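You operate a simulated robot arm through the tools that you are given. There is no shell and no other tool.

You are at the controls of a simulated two-armed robot. One attempt, no reset.

## Task
Press the white lump into a flower, the blue one into a swirl.
Fine: leave the shapes on the mat; put the moulds back. Set down upright: what you pick out.

The check looks at the end state, three seconds after you hand in, the way a careful person would. Anything else that was tipped, shoved, dropped, spilled or broken makes it a failure.

## Robot
Two 7-joint arms with fingered hands on one trunk that stands fixed in place. Base frame: the origin is at the foot of the trunk, x ahead of it, y to its left, z up; the work surface is at about z = 800. Readings come in mm, rad, newtons and seconds.
The left shoulder is at [200, 135, 945], the right one opposite. Each reaches about 885 mm from its shoulder. Payload 4 kg a hand.
Tool frame (each hand has its own): the origin (TCP) lies between the finger pads and is the grasp point; the fingertips stand 25 mm ahead of it; z points along the fingers, y is the line along which they close. The gripper opens to 88 mm; its body begins 29 mm behind the TCP. The gripper is a hand of 4 fingers: y runs from the thumb to the fingers, the wrist lies at [-13, -106, -174] in the tool frame, and closing takes about 1.5 s.
Orientation is told as [roll, pitch, yaw] about the base's x, y, z axes, in that order, counted from this pose: with the fingers straight down and the wrist toward the robot, the tool's x, y and z point along [0, 1, 0], [1, 0, 0] and [0, 0, -1] of the base frame.

## Interface
- The arms move only by the tool play_rows. It takes "left_steps", "right_steps" or both (then of equal length, played together; a hand with none holds still); each is a list of rows, each a list of 3 entries, a list of its own where there are three numbers: the opening, from 0 (shut) to 1 (fully open), then the shift along the tool's x, y, z in mm, then the turn, a rotation vector about the tool's x, y, z in rad. In form: [[fingers, [x, y, z], [ax, ay, az]], ...]. A call has 1 to 20 rows; each row shifts and turns the commanded pose from where the row before left it, along the tool's axes as they then stand. Rows are played at 5 a second. More than 50 mm and 0.15 rad between two rows, or a gripper value outside its range, and nothing of the call is played. A pose out of reach is approached as far as the arm can. The call stops where the force on the tool passes 60 N (or 10 N more than at its start, if that is more) or the arm is blocked; 0.2 s more then pass. Each finger travels about 153 mm/s and halts on what it meets, pressing with about 28 N; the grip force reading is that of the motor and also rises with nothing between the fingers. The clock runs only during rows and for 0.2 s after the last one: add rows that do not move to give the fingers time. It gives the time, the measured TCP pose, the force on the tool (base axes), the opening and the grip force at its end, in the units of the frame above (readings bear some noise), with the torque about the TCP (base axes, N m) and any sound that the robot's microphone picked up.
- Cameras (640 x 400 px; columns grow to the right, rows downward): "scene" is now at [139.4, 30.3, 1555.7]; the picture's right is [0.34, -0.94, 0.00], its down [-0.62, -0.23, -0.75] and it looks along [0.71, 0.26, -0.66] (base axes); focal length 314 px, centre (320, 200). "left" rides on the left gripper at [-64, -83, -98] in its tool frame; the picture's right is [-0.62, -0.37, 0.69], its down [0.71, -0.63, 0.30] and it looks along [0.32, 0.68, 0.65] (tool axes); focal length 265 px, centre (320, 200). "right" rides on the right gripper at [64, -83, -98] in its tool frame; the picture's right is [-0.62, 0.37, -0.69], its down [-0.71, -0.63, 0.30] and it looks along [-0.32, 0.68, 0.65] (tool axes); focal length 265 px, centre (320, 200).
- snapshot(camera): a new picture of that camera. It takes no simulated time.
- slide_trunk(by): slides the trunk up (or, below 0, down) by that many mm; the arms and the scene camera ride with it, the base frame stays. It gives what a move gives, with no picture.
- hand_shape(shape, hand): the hand has 4 fingers and takes this shape, open, in about a second: jaw (thumb against the fingers, like two jaws); tri (thumb and two fingers); tip (a fingertip pinch); poke (one finger out to press); point (the index stretched); flat (the hand flat); cup (the hand cupped); fist (a fist). The gripper value then closes the fingers along that shape, each until it touches; the sizes above hold for jaw. It gives what a move gives, with no picture.
- aim_head(pan, tilt): turns the head with the scene camera to pan (to the left, within 1.693 rad either way) and tilt (down, from -0.506 to 1.204), counted from straight ahead of the robot. It gives what a move gives.
- pixel_to_xyz(camera, pixels): for up to 12 pixels [column, row] of the newest picture of that camera ("zoom" is the newest enlarged one), the place [x, y, z] in the base frame of the surface seen there, good to about 3 mm. It takes no simulated time.
- zoom(camera, box): a new picture of the part [left, top, right, bottom] of that camera's present view, enlarged. It takes no simulated time.
- hand_in(): hands the job in; it is judged then, once.

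Unless the task says otherwise, let go and move clear before handing in.

The tools are called after ">>>" as name(argument=value, ...) on one line, values as JSON. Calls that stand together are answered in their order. play_rows: Moves the arms, as the interface text tells. Its arguments: {"type":"object","properties":{"left_steps":{"type":"array","items":{"type":"array"}},"right_steps":{"type":"array","items":{"type":"array"}}},"required":[]} The other tools are called the same way: slide_trunk (by) moves the trunk up or down; hand_shape (shape, hand) gives the hand a shape; aim_head (pan, tilt) turns the head that bears the scene camera; snapshot (camera) takes a picture; pixel_to_xyz (camera, pixels) gives the place of the surface under pixels of a picture; zoom (camera, box) takes an enlarged picture of a part of a camera's view; hand_in () hands the job in.

At the start:

```text
time: 0.0
left_tcp_pos: [498.6, 398.5, 1204.3]
left_tool_rot: [0.002, 0.001, 0.0]
left_wrist_force: [0.0, -0.5, 0.4]
left_ft_torque: [0.01, -0.02, 0.03]
left_width: 87.5
left_finger_force: 0.1
left_shape: jaw
right_tcp_pos: [564.4, -140.8, 1203.4]
right_tool_rot: [0.0, -0.001, 0.001]
right_wrist_force: [0.0, 0.3, -0.8]
right_ft_torque: [0.0, 0.03, 0.0]
right_width: 87.8
right_finger_force: 0.0
right_shape: jaw
trunk travel left (down, up): [-550.0, 220.0]
head pan, tilt (commanded): [0.351, 0.719]
```

scene: 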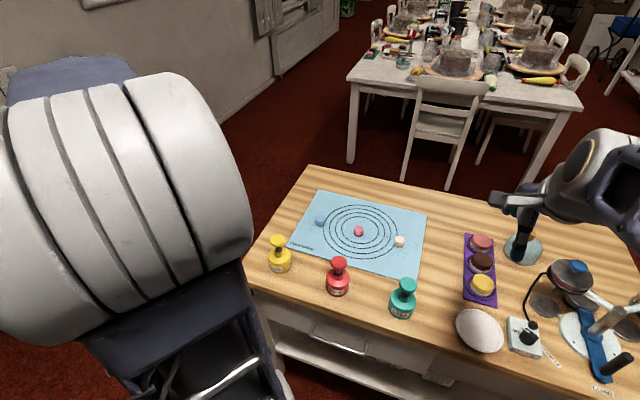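
right: 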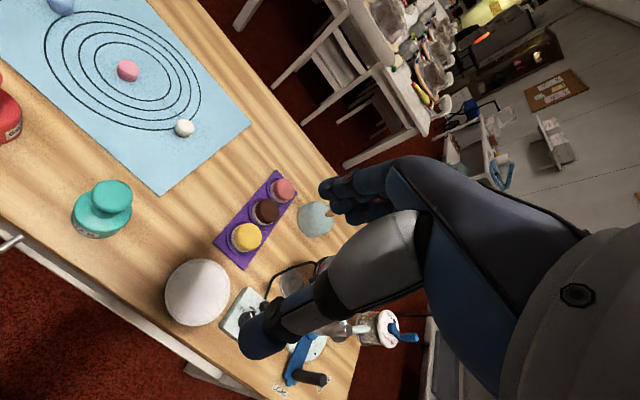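
left: 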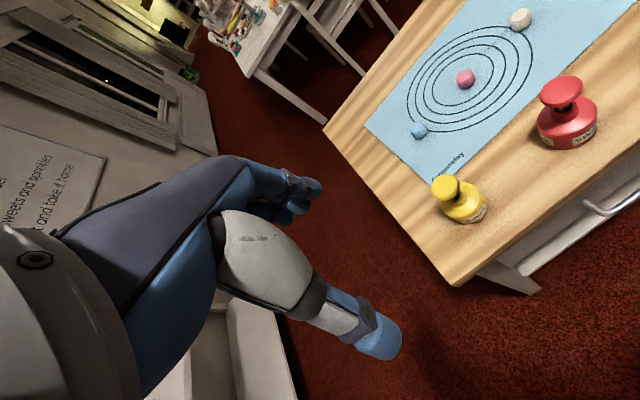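

The scene shows a mat with three lumps: blue (320,222), pink (358,231), white (400,241). There are three stamps: yellow (279,255), red (338,277) and teal (403,298). I'll zoom in to read their labels.

>>> zoom(camera="scene", box=[250, 180, 450, 330])

>>> zoom(camera="left", box=[400, 60, 640, 230])

>>> zoom(camera="right", box=[0, 0, 260, 260])

```text
2.67 times, centred on (350, 255) of scene
```

zoom: 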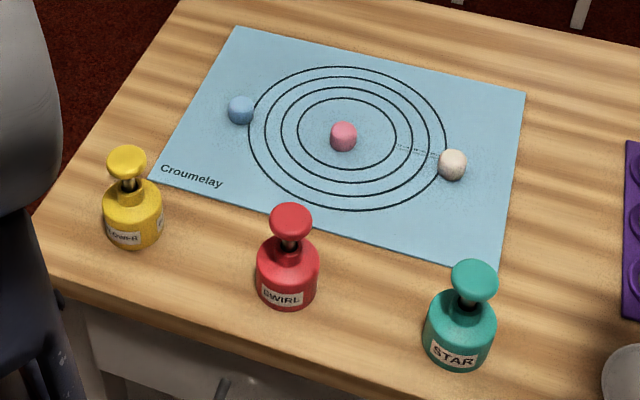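

```text
2.35 times, centred on (520, 145) of left
```

zoom: 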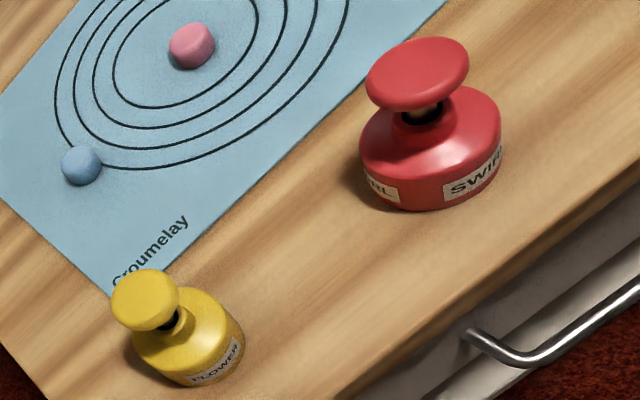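

```text
1.54 times, centred on (130, 130) of right
```

zoom: 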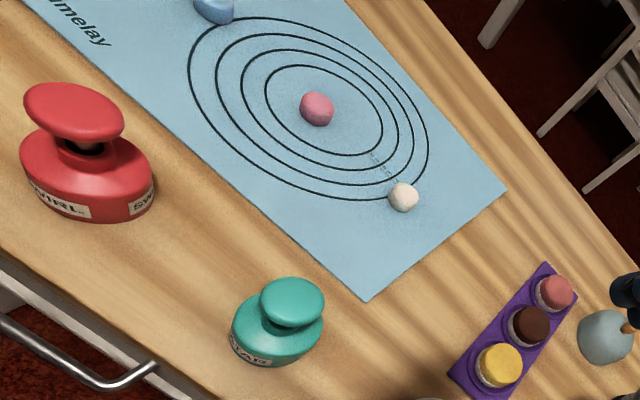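

The labels read FLOWER on yellow, SWIRL on red and STAR on teal. Next I'll measure the positions of the stamps, lumps and mat.

>>> zoom(camera="scene", box=[250, 180, 450, 330])

>>> pixel_to_xyz(camera="zoom", pixels=[[127, 160], [127, 190], [132, 240], [291, 220], [288, 265], [288, 300], [240, 108], [343, 133], [452, 162], [475, 280], [460, 325], [180, 210]])

>>> pixel_to_xyz(camera="scene", pixels=[[320, 192], [427, 215], [290, 246], [415, 278], [300, 170], [250, 285], [640, 235]])

```text
2.67 times, centred on (350, 255) of scene
```

zoom: 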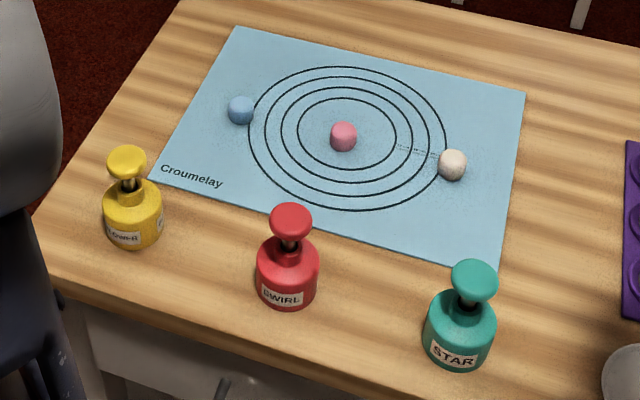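

```text
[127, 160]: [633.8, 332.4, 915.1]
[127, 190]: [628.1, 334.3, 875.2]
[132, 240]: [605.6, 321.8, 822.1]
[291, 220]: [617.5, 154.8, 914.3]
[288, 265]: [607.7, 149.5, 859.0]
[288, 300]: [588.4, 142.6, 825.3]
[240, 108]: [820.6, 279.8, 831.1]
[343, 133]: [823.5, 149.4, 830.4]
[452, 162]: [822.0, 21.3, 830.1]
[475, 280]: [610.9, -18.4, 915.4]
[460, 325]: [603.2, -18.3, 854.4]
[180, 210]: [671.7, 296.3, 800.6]
```

```text
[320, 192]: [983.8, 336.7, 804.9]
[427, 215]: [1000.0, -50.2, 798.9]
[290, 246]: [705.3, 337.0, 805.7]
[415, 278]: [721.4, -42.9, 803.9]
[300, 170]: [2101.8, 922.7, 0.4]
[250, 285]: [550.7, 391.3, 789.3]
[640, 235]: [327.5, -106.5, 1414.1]
```

The yellow FLOWER stamp is near (630,333), the red SWIRL stamp near (612,150), and the lumps sit at x≈825 with y≈280 (blue) and y≈21 (white). I'll bring the left hand in for a closer look at the stamps.

>>> play_rows(left_steps=[[1, [-20, 2, 38], [0, 0, 0]], [1, [-20, 2, 38], [0, 0, 0]], [1, [-20, 2, 38], [0, 0, 0]], [1, [-20, 2, 38], [0, 0, 0]], [1, [-18, 2, 38], [0, 0, 0]], [1, [0, 0, 0], [0, 0, 0]]])

>>> snapshot(camera="left")

>>> snapshot(camera="scene")

```text
time: 1.4
left_tcp_pos: [506.8, 299.3, 1014.1]
left_tool_rot: [-0.002, 0.001, 0.0]
left_wrist_force: [-0.3, -0.7, 0.4]
left_ft_torque: [0.01, -0.03, -0.03]
left_width: 87.6
left_finger_force: 0.0
left_shape: jaw
right_tcp_pos: [563.8, -141.7, 1203.9]
right_tool_rot: [0.0, 0.0, -0.001]
right_wrist_force: [-0.2, 1.1, -0.4]
right_ft_torque: [-0.01, 0.02, 0.03]
right_width: 87.7
right_finger_force: 0.0
right_shape: jaw
trunk travel left (down, up): [-550.0, 220.0]
head pan, tilt (commanded): [0.351, 0.719]
```

```text
taken
```

left: 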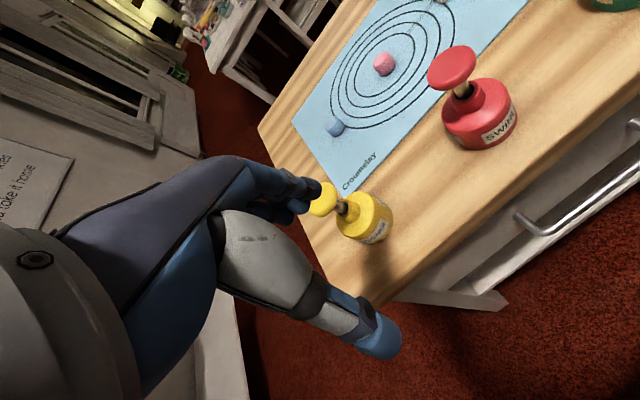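

```text
taken
```

scene: 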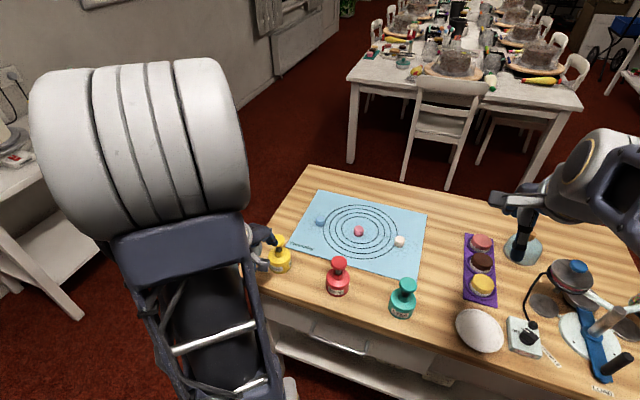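

The left view shows the yellow stamp at (365,210) and the red one at (480,100). I'll zoom in and measure their geometry.

>>> zoom(camera="left", box=[300, 160, 420, 260])

>>> zoom(camera="left", box=[410, 30, 540, 160])

>>> pixel_to_xyz(camera="left", pixels=[[435, 58], [452, 68], [472, 60], [461, 90], [485, 92], [480, 120], [475, 110], [450, 128], [515, 115], [505, 90], [480, 150], [465, 143]])

>>> pixel_to_xyz(camera="left", pixels=[[322, 200], [335, 195], [315, 210], [345, 209], [360, 203], [360, 212], [375, 222], [391, 222], [360, 238], [334, 127], [383, 64], [380, 215]])

```text
4.00 times, centred on (360, 210) of left
```

zoom: 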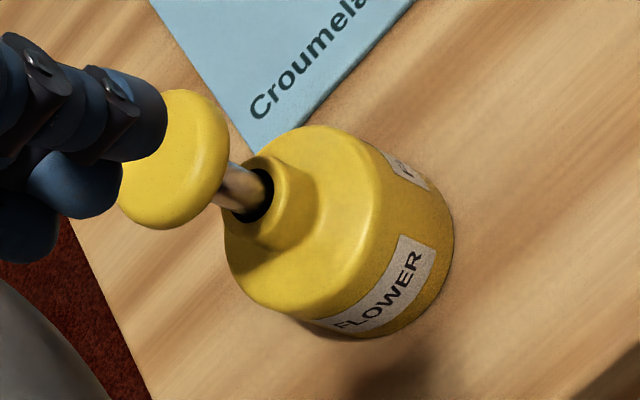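

```text
3.08 times, centred on (475, 95) of left
```

zoom: 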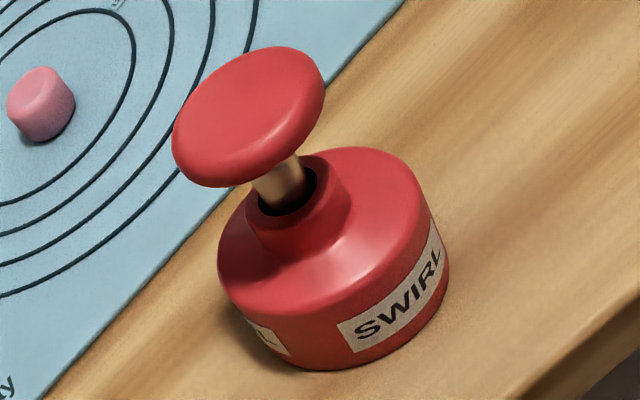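

```text
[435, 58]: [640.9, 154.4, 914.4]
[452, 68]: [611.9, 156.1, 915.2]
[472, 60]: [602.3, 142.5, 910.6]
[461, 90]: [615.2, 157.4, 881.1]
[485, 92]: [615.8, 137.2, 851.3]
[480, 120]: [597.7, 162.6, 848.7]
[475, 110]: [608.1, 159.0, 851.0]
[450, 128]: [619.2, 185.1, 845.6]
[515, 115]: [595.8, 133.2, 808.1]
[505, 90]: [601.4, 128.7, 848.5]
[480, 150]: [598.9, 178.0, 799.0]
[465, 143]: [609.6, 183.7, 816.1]
```

```text
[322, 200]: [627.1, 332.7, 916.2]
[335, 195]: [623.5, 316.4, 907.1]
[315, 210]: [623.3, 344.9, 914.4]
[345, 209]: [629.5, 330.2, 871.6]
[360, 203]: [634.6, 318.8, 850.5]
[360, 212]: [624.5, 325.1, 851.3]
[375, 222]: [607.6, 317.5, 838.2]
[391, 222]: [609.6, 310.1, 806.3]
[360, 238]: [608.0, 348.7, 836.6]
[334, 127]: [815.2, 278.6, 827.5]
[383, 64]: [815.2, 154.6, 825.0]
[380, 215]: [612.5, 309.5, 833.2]
```

The stamps have a body about 50 mm tall with r≈30, a collar up to about z 868, and a knob at roughly z 900–916, so the plunger stroke is about 30 mm. I'll move the left hand over the mat to measure the lumps up close.

>>> play_rows(left_steps=[[1, [-10, 43, 8], [0, 0, 0]], [1, [-10, 43, 8], [0, 0, 0]], [1, [-10, 43, 8], [0, 0, 0]], [1, [-10, 43, 8], [0, 0, 0]], [1, [-10, 41, 8], [0, 0, 0]], [1, [0, 0, 0], [0, 0, 0]]])

>>> snapshot(camera="left")

>>> snapshot(camera="scene")

```text
time: 2.8
left_tcp_pos: [721.8, 251.5, 973.8]
left_tool_rot: [-0.001, 0.001, 0.002]
left_wrist_force: [0.4, 0.1, -0.2]
left_ft_torque: [0.0, -0.01, 0.05]
left_width: 87.7
left_finger_force: 0.0
left_shape: jaw
right_tcp_pos: [564.7, -141.2, 1203.8]
right_tool_rot: [0.001, 0.001, 0.0]
right_wrist_force: [-0.7, 0.5, -0.3]
right_ft_torque: [0.01, -0.01, 0.01]
right_width: 87.6
right_finger_force: 0.0
right_shape: jaw
trunk travel left (down, up): [-550.0, 220.0]
head pan, tilt (commanded): [0.351, 0.719]
```

```text
taken
```

left: 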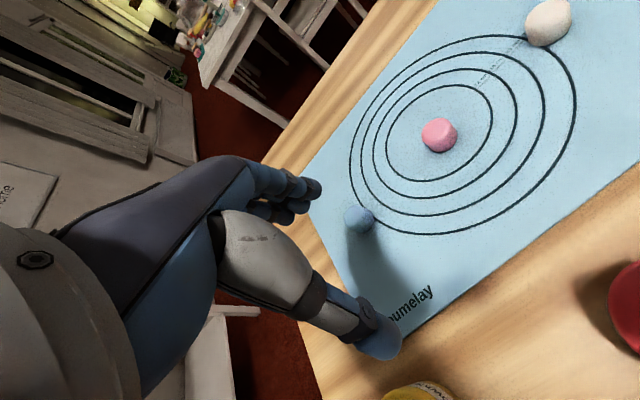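

```text
taken
```

scene: 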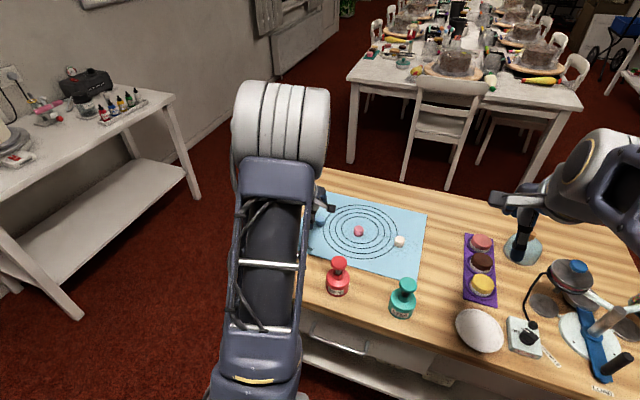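

Blue is at (358,217) and white at (548,22) in the left view. I'll zoom in on each and measure.

>>> zoom(camera="left", box=[326, 190, 390, 240])

>>> pixel_to_xyz(camera="left", pixels=[[345, 217], [350, 212], [355, 217], [360, 212], [365, 217], [370, 222], [358, 207], [356, 226], [350, 222], [362, 222], [372, 213], [358, 217]])

>>> zoom(camera="left", box=[508, 0, 588, 60])

>>> pixel_to_xyz(camera="left", pixels=[[530, 20], [538, 12], [548, 22], [556, 10], [565, 20], [545, 40], [535, 30], [555, 35], [548, 5], [570, 10], [527, 28], [560, 28]])

```text
8.00 times, centred on (358, 215) of left
```

zoom: 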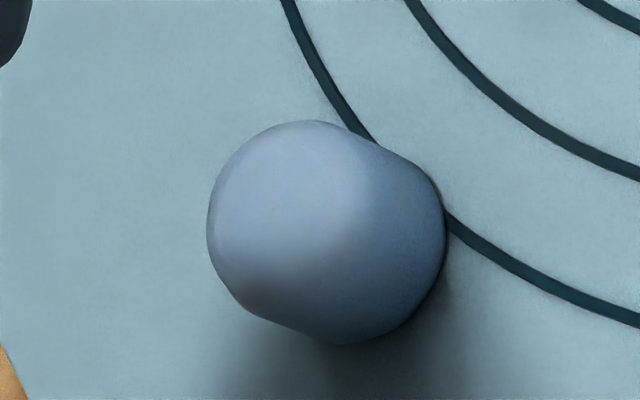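

```text
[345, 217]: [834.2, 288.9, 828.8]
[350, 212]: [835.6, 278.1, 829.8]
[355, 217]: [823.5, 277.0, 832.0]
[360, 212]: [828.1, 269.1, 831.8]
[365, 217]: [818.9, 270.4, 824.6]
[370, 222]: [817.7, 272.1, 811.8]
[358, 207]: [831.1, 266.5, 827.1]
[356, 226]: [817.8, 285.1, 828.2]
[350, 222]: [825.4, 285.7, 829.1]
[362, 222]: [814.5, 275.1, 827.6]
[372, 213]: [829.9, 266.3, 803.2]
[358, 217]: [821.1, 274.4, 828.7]
```

```text
6.67 times, centred on (548, 30) of left
```

zoom: 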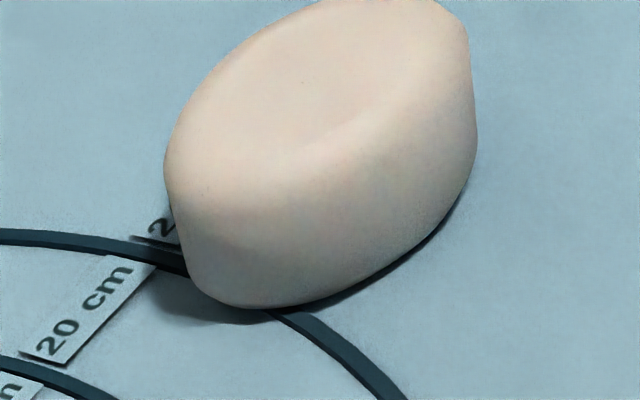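

```text
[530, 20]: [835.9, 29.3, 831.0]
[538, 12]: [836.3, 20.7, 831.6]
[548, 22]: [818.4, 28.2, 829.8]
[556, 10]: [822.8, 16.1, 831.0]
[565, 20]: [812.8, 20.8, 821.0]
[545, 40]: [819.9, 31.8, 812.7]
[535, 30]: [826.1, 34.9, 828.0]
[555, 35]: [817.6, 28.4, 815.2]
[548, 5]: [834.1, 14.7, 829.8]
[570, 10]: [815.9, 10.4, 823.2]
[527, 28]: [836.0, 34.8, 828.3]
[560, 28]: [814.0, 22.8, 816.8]
```

Blue's centre works out to about (830,280) and white's to about (829,21), each about 29 mm tall. The yellow knob's centre is about (633,332), so I'll hover the left hand above it.

>>> play_rows(left_steps=[[1, [26.8, -29.6, -12], [0, 0, 0]], [1, [26.8, -29.6, -12], [0, 0, 0]], [1, [26.9, -29.6, -6], [0, 0, 0]], [1, [0, 0, 0], [0, 0, 0]], [1, [0, 0, 0], [0, 0, 0]]])

>>> snapshot(camera="left")

>>> snapshot(camera="right")

>>> snapshot(camera="scene")

```text
time: 4.0
left_tcp_pos: [631.7, 330.7, 1002.6]
left_tool_rot: [0.0, 0.0, 0.0]
left_wrist_force: [-0.6, -0.2, 0.4]
left_ft_torque: [0.01, 0.02, -0.02]
left_width: 87.8
left_finger_force: 0.0
left_shape: jaw
right_tcp_pos: [565.2, -142.7, 1203.9]
right_tool_rot: [0.0, -0.001, 0.001]
right_wrist_force: [0.3, -0.3, -0.3]
right_ft_torque: [-0.03, 0.01, -0.02]
right_width: 87.3
right_finger_force: 0.0
right_shape: jaw
trunk travel left (down, up): [-550.0, 220.0]
head pan, tilt (commanded): [0.351, 0.719]
```

```text
taken
```

left: 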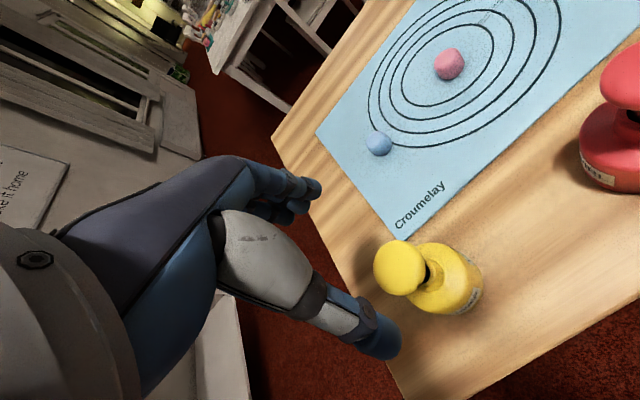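

```text
taken
```

right: 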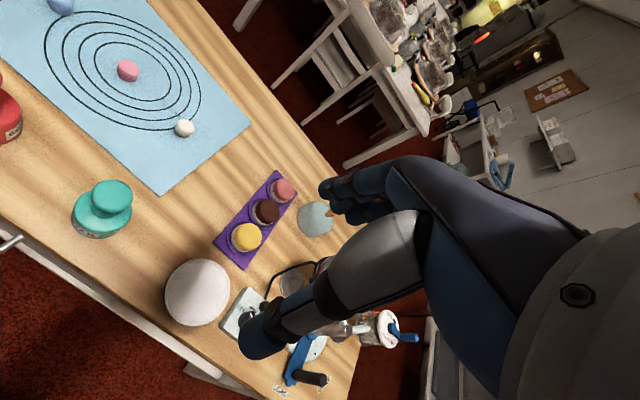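

```text
taken
```

scene: 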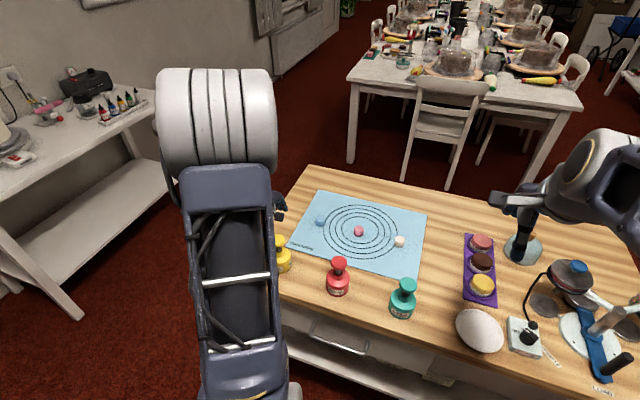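

The left view shows the knob at about (398,266). I'll zoom to refine its centre and check the thumb and finger clearance.

>>> zoom(camera="left", box=[340, 220, 500, 320])

>>> pixel_to_xyz(camera="left", pixels=[[398, 266], [380, 262], [395, 248], [412, 285], [385, 285], [415, 258], [400, 292], [423, 268], [430, 275], [455, 262], [470, 290], [440, 305]])

```text
4.00 times, centred on (420, 270) of left
```

zoom: 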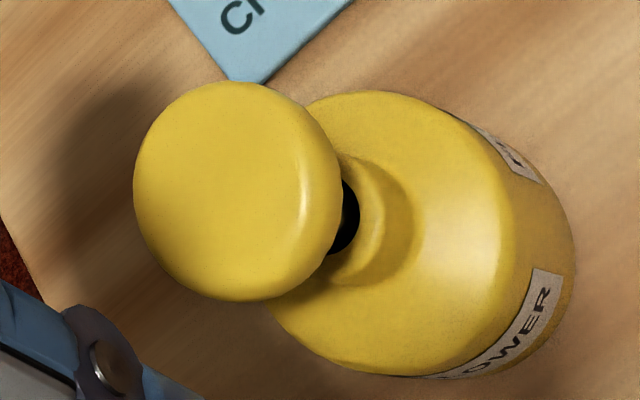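

```text
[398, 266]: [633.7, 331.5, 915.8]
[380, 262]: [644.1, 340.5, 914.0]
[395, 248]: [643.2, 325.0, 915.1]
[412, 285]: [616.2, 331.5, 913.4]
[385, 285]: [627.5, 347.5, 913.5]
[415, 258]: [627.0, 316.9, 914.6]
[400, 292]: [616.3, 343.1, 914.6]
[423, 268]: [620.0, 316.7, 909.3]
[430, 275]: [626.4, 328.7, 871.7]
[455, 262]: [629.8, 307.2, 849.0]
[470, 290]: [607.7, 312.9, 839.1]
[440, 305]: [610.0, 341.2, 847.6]
```

The knob's centre comes out at (632.5,331.5) with a diameter of about 41 mm, so the hand is well centred. I'll lower to TCP z≈911 and close gradually on the knob.

>>> play_rows(left_steps=[[1, [0.5, 0.5, 30], [0, 0, 0]], [1, [0, 0, 30], [0, 0, 0]], [1, [0, 0, 20], [0, 0, 0]], [1, [0, 0, 11], [0, 0, 0]], [1, [0, 0, 0], [0, 0, 0]], [0.7, [0, 0, 0], [0, 0, 0]], [0.6, [0, 0, 0], [0, 0, 0]]])

>>> snapshot(camera="left")

>>> snapshot(camera="right")

```text
time: 5.6
left_tcp_pos: [631.3, 332.1, 913.4]
left_tool_rot: [0.0, -0.001, 0.001]
left_wrist_force: [-0.3, -0.1, 0.1]
left_ft_torque: [-0.01, 0.0, 0.0]
left_width: 53.0
left_finger_force: 0.2
left_shape: jaw
right_tcp_pos: [564.5, -141.4, 1204.6]
right_tool_rot: [0.001, -0.002, 0.0]
right_wrist_force: [0.6, -0.2, -0.2]
right_ft_torque: [-0.02, 0.04, 0.0]
right_width: 87.7
right_finger_force: 0.0
right_shape: jaw
trunk travel left (down, up): [-550.0, 220.0]
head pan, tilt (commanded): [0.351, 0.719]
```

```text
taken
```

left: 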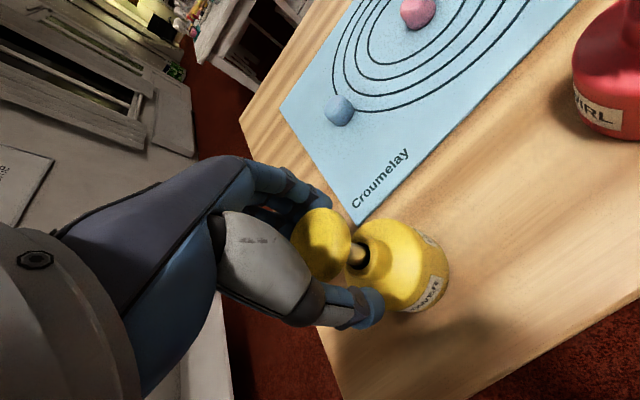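

```text
taken
```

right: 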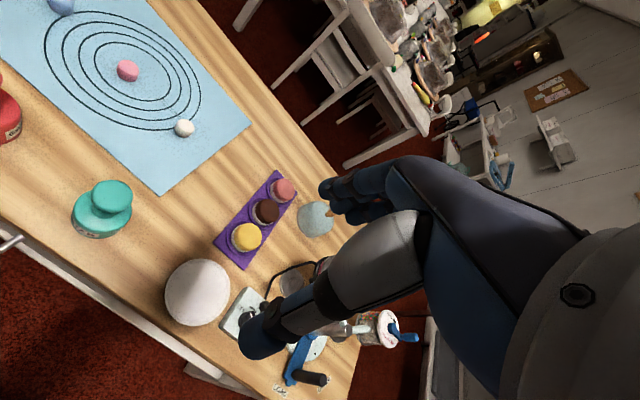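

The knob at (322,243) sits between the thumb tip (365,305) and the fingers (305,200). I'll lower 3 mm and finish closing in small steps.

>>> play_rows(left_steps=[[0.6, [0, 0, 3], [0, 0, 0]], [0.55, [0, 0, 0], [0, 0, 0]], [0.5, [0, 0, 0], [0, 0, 0]], [0.46, [0, 0, 0], [0, 0, 0]], [0.42, [0, 0, 0], [0, 0, 0]], [0.38, [0, 0, 0], [0, 0, 0]], [0.34, [0, 0, 0], [0, 0, 0]], [0.3, [0, 0, 0], [0, 0, 0]]])

>>> zoom(camera="left", box=[260, 160, 480, 340])

```text
time: 7.4
left_tcp_pos: [631.6, 331.1, 910.2]
left_tool_rot: [0.002, 0.002, 0.0]
left_wrist_force: [0.5, 0.0, -2.2]
left_ft_torque: [0.05, -0.05, -0.02]
left_width: 26.1
left_finger_force: 28.0
left_shape: jaw
right_tcp_pos: [564.0, -140.6, 1203.3]
right_tool_rot: [0.001, -0.001, 0.0]
right_wrist_force: [-0.1, -0.4, -0.1]
right_ft_torque: [0.02, 0.0, -0.01]
right_width: 87.6
right_finger_force: 0.1
right_shape: jaw
trunk travel left (down, up): [-550.0, 220.0]
head pan, tilt (commanded): [0.351, 0.719]
```

```text
2.22 times, centred on (370, 250) of left
```

zoom: 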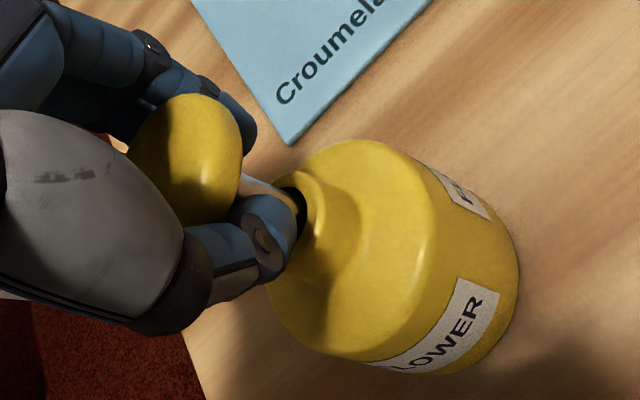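

Width 26 is narrower than the knob, so the fingers have hooked just under its rim. That should hold well for carrying. I'll lift gently and check that the stamp hangs straight.

>>> play_rows(left_steps=[[0.25, [0, 0, 0], [0, 0, 0]], [0.25, [0, 0, -5], [0, 0, 0]], [0.25, [0, 0, -10], [0, 0, 0]], [0.25, [0, 0, -15], [0, 0, 0]], [0.25, [0, 0, 0], [0, 0, 0]]])

>>> zoom(camera="left", box=[260, 160, 480, 340])

>>> snapshot(camera="scene")

```text
time: 8.6
left_tcp_pos: [632.8, 331.3, 939.0]
left_tool_rot: [0.001, 0.0, 0.0]
left_wrist_force: [0.4, 0.5, -1.7]
left_ft_torque: [0.0, -0.01, -0.01]
left_width: 25.8
left_finger_force: 28.0
left_shape: jaw
right_tcp_pos: [564.3, -141.5, 1203.7]
right_tool_rot: [0.0, 0.001, 0.002]
right_wrist_force: [0.0, -0.2, 0.6]
right_ft_torque: [-0.02, 0.0, 0.01]
right_width: 87.7
right_finger_force: 0.1
right_shape: jaw
trunk travel left (down, up): [-550.0, 220.0]
head pan, tilt (commanded): [0.351, 0.719]
```

```text
2.22 times, centred on (370, 250) of left
```

zoom: 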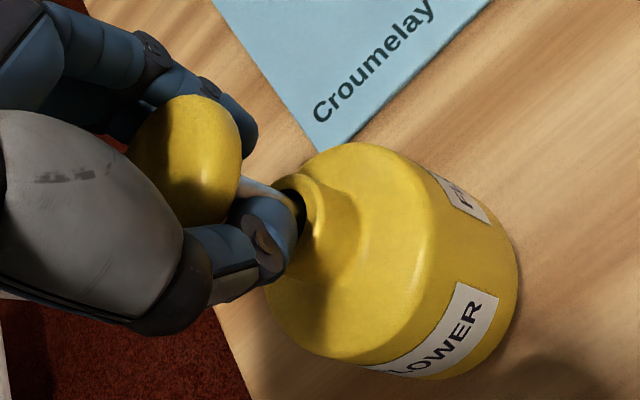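

```text
taken
```

scene: 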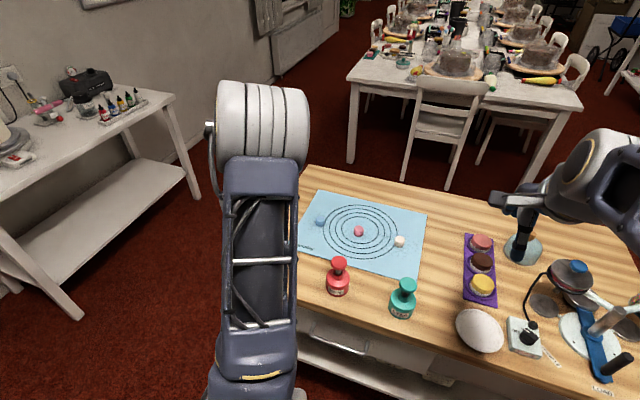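

The yellow stamp lifted cleanly (shadow shifted, about 2 N of weight). I'll raise it further and shift the right arm outward 80 mm to leave room for crossing to the white lump.

>>> play_rows(left_steps=[[0.25, [0, 0, -15], [0, 0, 0]], [0.25, [0, 0, -20], [0, 0, 0]], [0.25, [0, 0, -20], [0, 0, 0]], [0.25, [-10, 7, 0], [0, 0, 0]], [0.25, [-25, 15, 0], [0, 0, 0]], [0.25, [-30, 20, 0], [0, 0, 0]], [0.25, [-30, 20, 0], [0, 0, 0]], [0.25, [-30, 20, 0], [0, 0, 0]], [0.25, [-30, 20, 0], [0, 0, 0]], [0.25, [-25, 15, 0], [0, 0, 0]], [0.25, [0, 0, 0], [0, 0, 0]]], right_steps=[[1, [-20, 0, 0], [0, 0, 0]], [1, [-20, 0, 0], [0, 0, 0]], [1, [-20, 0, 0], [0, 0, 0]], [1, [-20, 0, 0], [0, 0, 0]], [1, [0, 0, 0], [0, 0, 0]], [1, [0, 0, 0], [0, 0, 0]], [1, [0, 0, 0], [0, 0, 0]], [1, [0, 0, 0], [0, 0, 0]], [1, [0, 0, 0], [0, 0, 0]], [1, [0, 0, 0], [0, 0, 0]], [1, [0, 0, 0], [0, 0, 0]]])

>>> snapshot(camera="left")

>>> snapshot(camera="scene")

>>> snapshot(camera="right")

```text
time: 11.0
left_tcp_pos: [750.1, 150.7, 995.9]
left_tool_rot: [0.001, 0.0, 0.001]
left_wrist_force: [-0.1, 0.5, -1.4]
left_ft_torque: [-0.03, 0.01, 0.02]
left_width: 25.9
left_finger_force: 28.1
left_shape: jaw
right_tcp_pos: [564.9, -220.8, 1203.7]
right_tool_rot: [0.0, 0.001, 0.0]
right_wrist_force: [-0.3, 1.2, 0.0]
right_ft_torque: [-0.01, 0.01, 0.02]
right_width: 87.5
right_finger_force: 0.1
right_shape: jaw
trunk travel left (down, up): [-550.0, 220.0]
head pan, tilt (commanded): [0.351, 0.719]
```

```text
taken
```

left: 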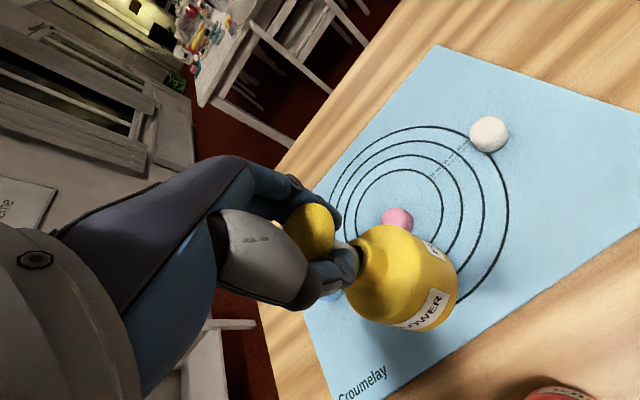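

```text
taken
```

scene: 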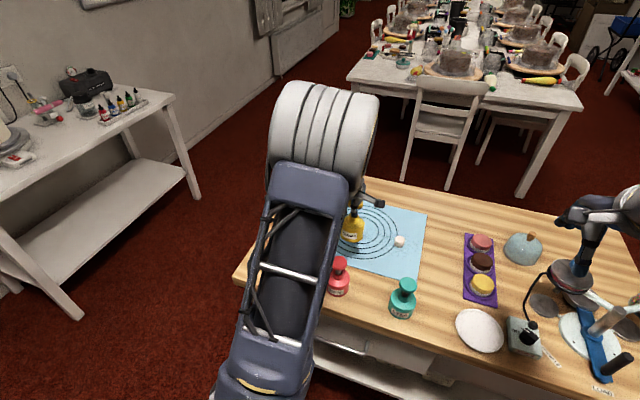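

```text
taken
```

right: 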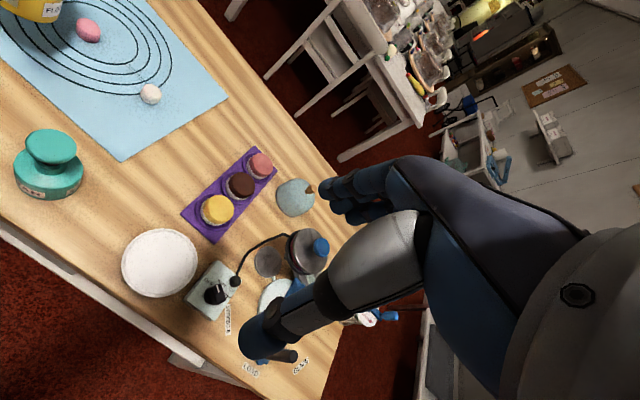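

The white lump is now clear at (489,134) in the left view. I'll measure it and the hanging mould body precisely.

>>> zoom(camera="left", box=[457, 112, 521, 152])

>>> zoom(camera="left", box=[270, 190, 470, 340])

>>> pixel_to_xyz(camera="left", pixels=[[489, 134], [480, 128], [475, 135], [485, 145], [498, 128], [500, 140], [490, 122], [430, 280], [380, 250], [400, 300], [360, 310], [440, 260]])

```text
10.00 times, centred on (489, 132) of left
```

zoom: 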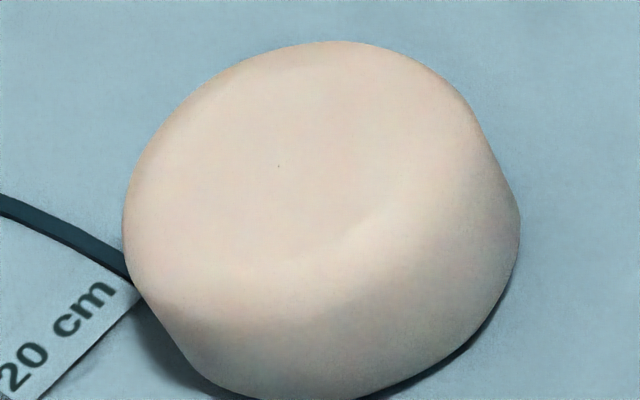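

```text
2.67 times, centred on (370, 265) of left
```

zoom: 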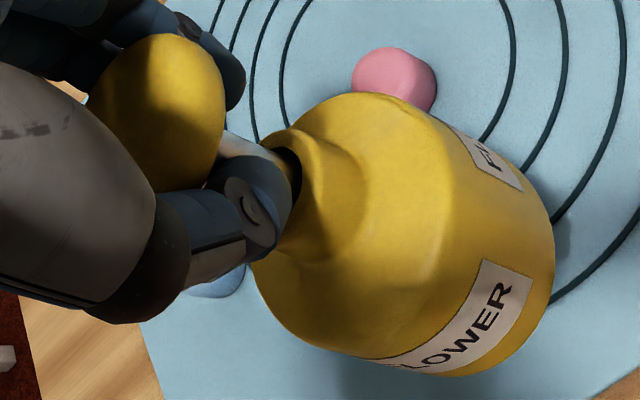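

```text
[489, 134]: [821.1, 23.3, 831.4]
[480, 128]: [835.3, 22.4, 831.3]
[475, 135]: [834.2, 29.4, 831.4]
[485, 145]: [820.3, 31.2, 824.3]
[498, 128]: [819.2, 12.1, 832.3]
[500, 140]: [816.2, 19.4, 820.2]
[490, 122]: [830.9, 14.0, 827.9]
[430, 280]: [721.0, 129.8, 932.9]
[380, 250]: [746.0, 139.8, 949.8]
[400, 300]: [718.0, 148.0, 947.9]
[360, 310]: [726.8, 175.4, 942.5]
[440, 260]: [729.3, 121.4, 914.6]
```

White's centre is about (831,19). I want to check how the mould body hangs relative to the knob, so I'll probe more points on it.

>>> pixel_to_xyz(camera="left", pixels=[[456, 272], [454, 290], [445, 315], [425, 328], [456, 262], [448, 248], [310, 220], [325, 230], [315, 250], [365, 242], [345, 285], [390, 318]])

>>> zoom(camera="scene", box=[320, 180, 420, 260])

>>> zoom(camera="right", box=[0, 0, 200, 130])

```text
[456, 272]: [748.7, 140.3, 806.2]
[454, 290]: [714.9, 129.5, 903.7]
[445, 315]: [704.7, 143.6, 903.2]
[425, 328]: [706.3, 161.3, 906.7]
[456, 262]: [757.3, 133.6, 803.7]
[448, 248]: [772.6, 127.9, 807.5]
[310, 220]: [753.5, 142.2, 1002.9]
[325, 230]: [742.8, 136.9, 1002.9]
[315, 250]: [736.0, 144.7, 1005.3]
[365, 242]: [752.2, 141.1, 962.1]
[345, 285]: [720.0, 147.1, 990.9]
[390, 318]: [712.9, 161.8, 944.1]
```

```text
5.00 times, centred on (370, 220) of scene
```

zoom: 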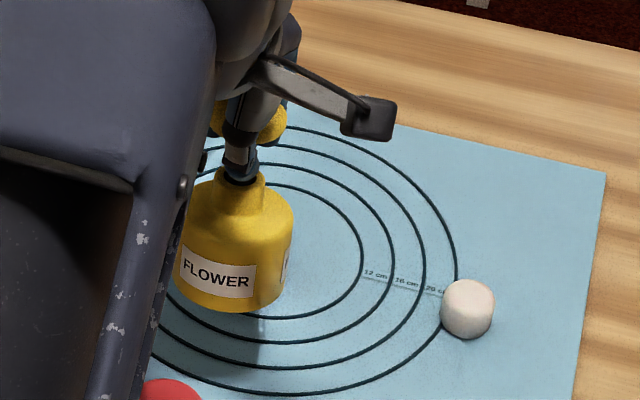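

```text
3.08 times, centred on (100, 65) of right
```

zoom: 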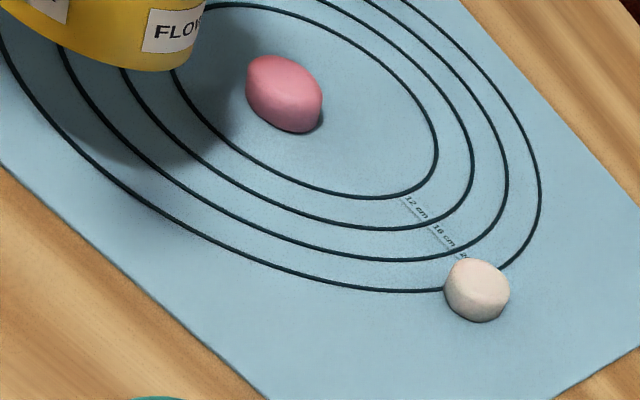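

The probed points put the mould's base at about (734,149) against a TCP at (750,151), so it hangs tilted about 0.15 rad with the bottom toward the robot. I'll rotate the hand to level it and re-measure.

>>> play_rows(left_steps=[[0.25, [0, 0, 0], [-0.05, 0, 0]], [0.25, [0, 0, 0], [-0.05, 0, 0]], [0.25, [0, 0, 0], [-0.05, 0, 0]], [0.25, [0, 0, 0], [0, 0, 0]]])

>>> zoom(camera="left", box=[270, 190, 470, 340])

>>> pixel_to_xyz(camera="left", pixels=[[454, 290], [445, 315], [425, 328], [452, 270], [440, 275], [430, 295], [410, 315], [420, 240], [435, 250], [375, 300], [390, 318], [370, 320]])

>>> zoom(camera="scene", box=[320, 180, 420, 260])

>>> snapshot(camera="right")

```text
time: 12.0
left_tcp_pos: [748.6, 150.3, 986.3]
left_tool_rot: [-0.001, -0.149, -0.002]
left_wrist_force: [-0.1, -0.7, -1.2]
left_ft_torque: [-0.03, -0.03, -0.01]
left_width: 25.7
left_finger_force: 28.0
left_shape: jaw
left hand out of reach, approached as far as the arm can: row 1, 2
right_tcp_pos: [564.3, -220.3, 1204.1]
right_tool_rot: [-0.001, 0.0, 0.001]
right_wrist_force: [0.2, 0.2, 0.2]
right_ft_torque: [0.01, 0.04, -0.02]
right_width: 87.4
right_finger_force: 0.0
right_shape: jaw
trunk travel left (down, up): [-550.0, 220.0]
head pan, tilt (commanded): [0.351, 0.719]
```

```text
2.67 times, centred on (370, 265) of left
```

zoom: 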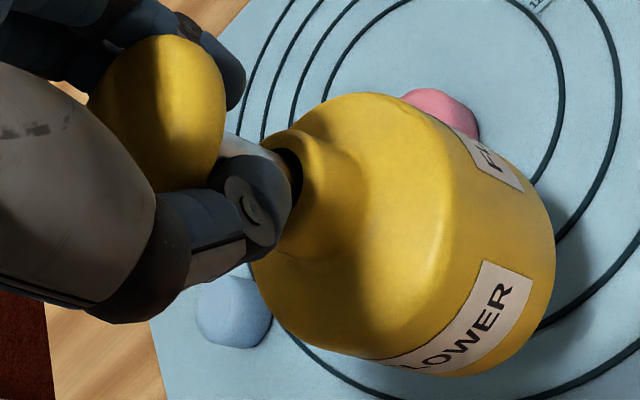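

```text
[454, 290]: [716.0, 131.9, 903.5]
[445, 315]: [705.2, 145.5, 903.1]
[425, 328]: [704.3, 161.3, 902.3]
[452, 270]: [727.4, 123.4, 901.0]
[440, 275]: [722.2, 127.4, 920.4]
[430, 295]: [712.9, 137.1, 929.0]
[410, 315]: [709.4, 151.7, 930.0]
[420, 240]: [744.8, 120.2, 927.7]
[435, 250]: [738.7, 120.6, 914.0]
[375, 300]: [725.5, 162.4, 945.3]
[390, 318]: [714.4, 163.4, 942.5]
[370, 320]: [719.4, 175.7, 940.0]
```

```text
5.00 times, centred on (370, 220) of scene
```

zoom: 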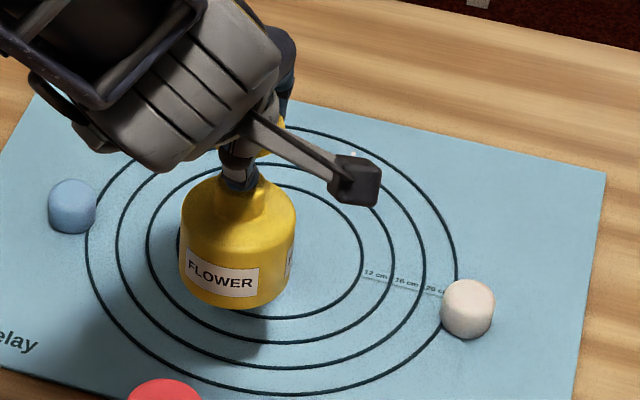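

```text
taken
```

right: 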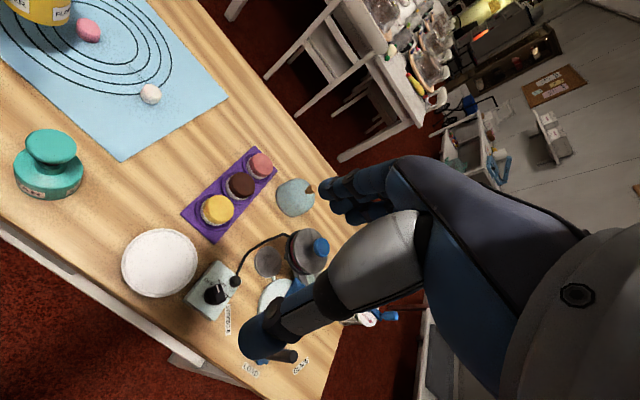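

Those points came from the old left picture, because a zoom doesn't refresh it. I'll hold still one row, take a fresh picture and re-measure.

>>> play_rows(left_steps=[[0.25, [0, 0, 0], [0, 0, 0]], [0.25, [0, 0, 0], [0, 0, 0]]])

>>> snapshot(camera="left")

>>> snapshot(camera="scene")

>>> pixel_to_xyz(camera="left", pixels=[[454, 290], [445, 315], [425, 328], [452, 270], [440, 275], [430, 295], [410, 315], [420, 240], [435, 250], [375, 300], [310, 220], [320, 240]])

>>> pixel_to_xyz(camera="scene", pixels=[[352, 236], [352, 228], [358, 225], [364, 230], [360, 238], [375, 217], [400, 241]])

```text
time: 12.6
left_tcp_pos: [749.7, 150.9, 987.5]
left_tool_rot: [0.002, -0.151, 0.0]
left_wrist_force: [0.8, 0.5, -2.7]
left_ft_torque: [0.01, 0.02, -0.02]
left_width: 25.7
left_finger_force: 28.1
left_shape: jaw
right_tcp_pos: [565.0, -221.2, 1203.5]
right_tool_rot: [0.0, 0.0, 0.001]
right_wrist_force: [0.2, -0.1, 0.9]
right_ft_torque: [0.02, -0.02, 0.01]
right_width: 87.7
right_finger_force: 0.1
right_shape: jaw
trunk travel left (down, up): [-550.0, 220.0]
head pan, tilt (commanded): [0.351, 0.719]
```

```text
taken
```

left: 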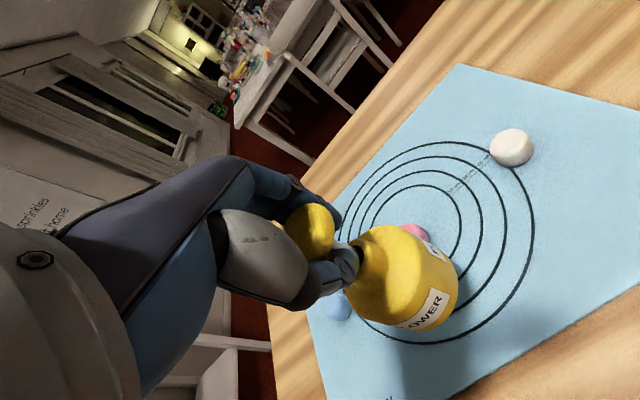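

```text
taken
```

scene: 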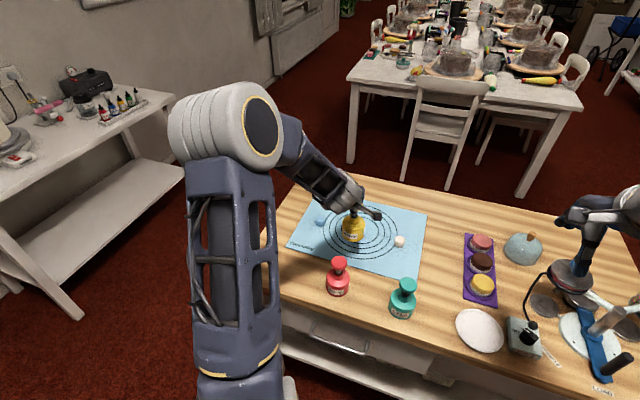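

```text
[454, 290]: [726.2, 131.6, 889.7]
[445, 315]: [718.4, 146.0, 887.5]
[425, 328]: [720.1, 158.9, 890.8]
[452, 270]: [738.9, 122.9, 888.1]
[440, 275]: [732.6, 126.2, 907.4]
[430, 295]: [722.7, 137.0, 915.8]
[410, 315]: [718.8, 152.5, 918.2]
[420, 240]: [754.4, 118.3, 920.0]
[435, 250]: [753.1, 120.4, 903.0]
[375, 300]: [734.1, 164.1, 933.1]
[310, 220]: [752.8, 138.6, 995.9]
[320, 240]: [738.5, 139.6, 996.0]
```

```text
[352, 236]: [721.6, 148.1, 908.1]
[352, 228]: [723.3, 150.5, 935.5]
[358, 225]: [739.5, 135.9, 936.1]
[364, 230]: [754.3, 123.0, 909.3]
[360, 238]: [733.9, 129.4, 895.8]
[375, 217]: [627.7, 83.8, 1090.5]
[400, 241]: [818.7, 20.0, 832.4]
```

The mould is now vertical, with its axis at about (748.5,148.5) and bottom around z 884. I'll carry it to just above the white lump at about (831,19.5).

>>> play_rows(left_steps=[[0.25, [-15, 9.5, 1.5], [0, 0, 0]], [0.25, [-25, 16, 2.4], [0, 0, 0]], [0.25, [-25, 16, 2.4], [0, 0, 0]], [0.25, [-25, 16, 2.4], [0, 0, 0]], [0.25, [-20, 12, 1.8], [0, 0, 0]], [0.25, [-12, 8, 1.2], [0, 0, 0]], [0.25, [0, 0, 0], [0, 0, 0]], [0.25, [0, 0, 0], [0, 0, 0]]])

>>> snapshot(camera="left")

>>> snapshot(camera="scene")

>>> snapshot(camera="right")

```text
time: 14.4
left_tcp_pos: [828.9, 29.0, 986.0]
left_tool_rot: [0.0, -0.151, 0.0]
left_wrist_force: [-0.4, 0.5, -1.2]
left_ft_torque: [-0.01, 0.02, -0.01]
left_width: 25.9
left_finger_force: 28.1
left_shape: jaw
right_tcp_pos: [564.1, -220.9, 1204.8]
right_tool_rot: [-0.001, 0.001, 0.0]
right_wrist_force: [-1.0, -0.6, -0.3]
right_ft_torque: [-0.02, 0.02, 0.01]
right_width: 87.9
right_finger_force: 0.1
right_shape: jaw
trunk travel left (down, up): [-550.0, 220.0]
head pan, tilt (commanded): [0.351, 0.719]
```

```text
taken
```

left: 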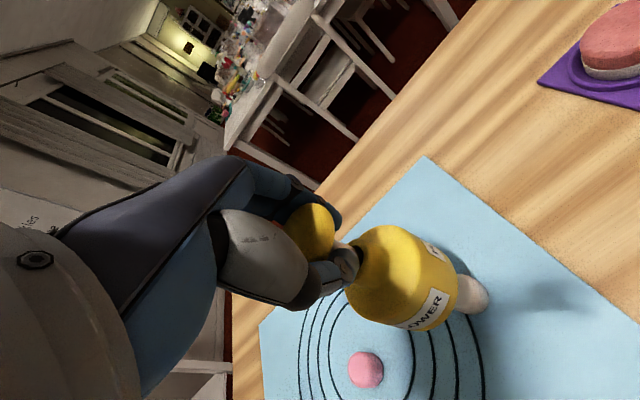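

```text
taken
```

scene: 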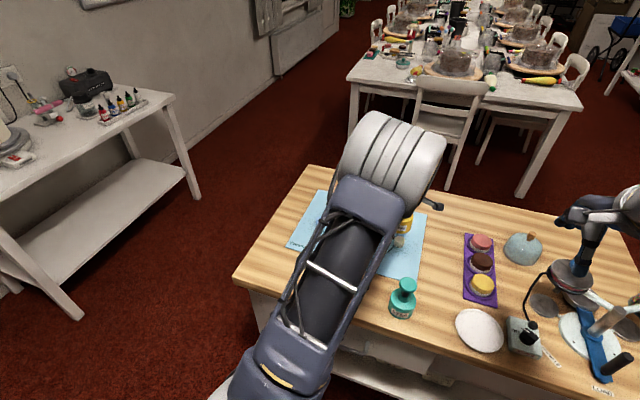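

```text
taken
```

right: 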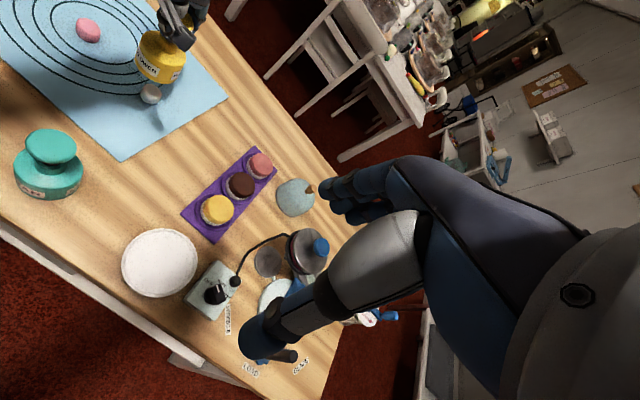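

The mould now sits close to the white lump (right view: mould (162,55), lump (150,93)). I'll probe both from both hand cameras.

>>> zoom(camera="right", box=[110, 10, 230, 110])

>>> pixel_to_xyz(camera="right", pixels=[[150, 93], [145, 90], [156, 92], [150, 98], [148, 86], [145, 70], [155, 75], [165, 77], [175, 75], [182, 60], [145, 50], [160, 60]])

>>> pixel_to_xyz(camera="left", pixels=[[475, 290], [482, 298], [468, 302], [485, 290], [470, 283], [454, 290], [445, 315], [425, 328], [452, 270], [430, 295], [410, 315], [435, 250]])

>>> zoom(camera="left", box=[300, 190, 520, 350])

```text
4.00 times, centred on (170, 60) of right
```

zoom: 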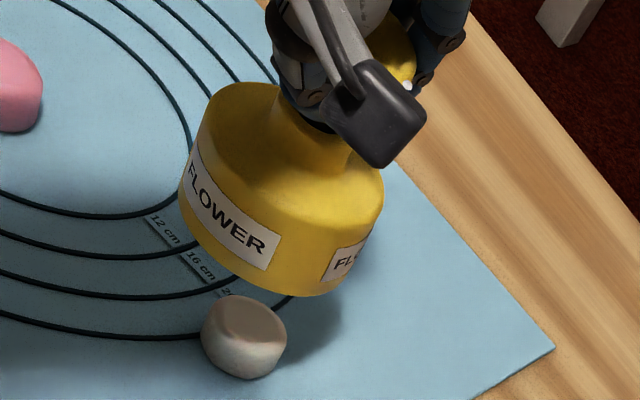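

```text
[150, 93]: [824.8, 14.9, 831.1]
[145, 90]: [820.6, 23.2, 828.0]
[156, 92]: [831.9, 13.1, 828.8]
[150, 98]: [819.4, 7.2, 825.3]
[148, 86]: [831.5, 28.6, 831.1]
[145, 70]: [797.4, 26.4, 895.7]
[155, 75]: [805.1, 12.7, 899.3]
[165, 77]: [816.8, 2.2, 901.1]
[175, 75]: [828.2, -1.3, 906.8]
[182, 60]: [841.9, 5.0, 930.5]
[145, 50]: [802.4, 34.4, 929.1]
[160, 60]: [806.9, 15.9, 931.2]
```

```text
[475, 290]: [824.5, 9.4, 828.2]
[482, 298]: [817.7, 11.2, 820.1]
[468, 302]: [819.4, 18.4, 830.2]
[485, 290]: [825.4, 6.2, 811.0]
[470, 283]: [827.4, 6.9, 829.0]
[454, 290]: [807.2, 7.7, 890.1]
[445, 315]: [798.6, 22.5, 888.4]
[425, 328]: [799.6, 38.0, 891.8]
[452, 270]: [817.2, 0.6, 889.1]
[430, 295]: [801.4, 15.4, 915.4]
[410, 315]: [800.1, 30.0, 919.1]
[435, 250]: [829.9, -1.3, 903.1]
```

```text
2.50 times, centred on (410, 270) of left
```

zoom: 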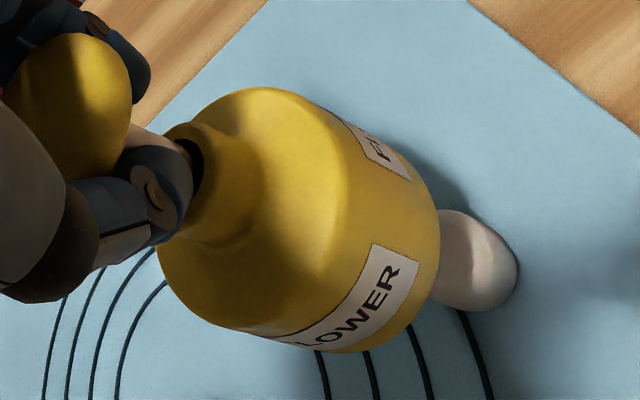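

The mould axis is at about (828,28) and the lump at about (830,20). Before lowering, I'll check that the mould's bottom rim is level by probing along it.

>>> pixel_to_xyz(camera="right", pixels=[[136.5, 60], [140, 67], [145.5, 73.5], [150, 77], [155.5, 79.5], [160, 81.5], [165, 82], [170, 81], [174, 79.5], [179, 75], [181, 71], [183, 65]])

>>> pixel_to_xyz(camera="right", pixels=[[143, 36], [150, 32], [155, 40], [165, 45], [172, 52], [183, 58], [141, 45], [150, 52], [165, 57], [175, 62], [190, 22], [192, 15]])

```text
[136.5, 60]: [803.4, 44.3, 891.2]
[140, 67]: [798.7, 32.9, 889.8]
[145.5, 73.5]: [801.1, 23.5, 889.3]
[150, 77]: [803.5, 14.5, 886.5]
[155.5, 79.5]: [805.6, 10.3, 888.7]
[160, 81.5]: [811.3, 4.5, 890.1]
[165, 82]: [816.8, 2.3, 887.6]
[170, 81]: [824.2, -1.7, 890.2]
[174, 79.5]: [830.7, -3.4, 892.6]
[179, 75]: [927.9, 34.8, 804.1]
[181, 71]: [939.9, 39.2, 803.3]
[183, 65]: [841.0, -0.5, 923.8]
```

```text
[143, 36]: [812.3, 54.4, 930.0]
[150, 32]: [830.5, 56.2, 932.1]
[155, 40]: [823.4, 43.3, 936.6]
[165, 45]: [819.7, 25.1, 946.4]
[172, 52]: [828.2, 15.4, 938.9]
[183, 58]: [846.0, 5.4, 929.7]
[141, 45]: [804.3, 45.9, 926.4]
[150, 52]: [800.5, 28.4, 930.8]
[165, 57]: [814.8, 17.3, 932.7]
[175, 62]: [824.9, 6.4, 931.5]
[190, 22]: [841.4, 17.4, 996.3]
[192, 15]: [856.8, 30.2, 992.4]
```

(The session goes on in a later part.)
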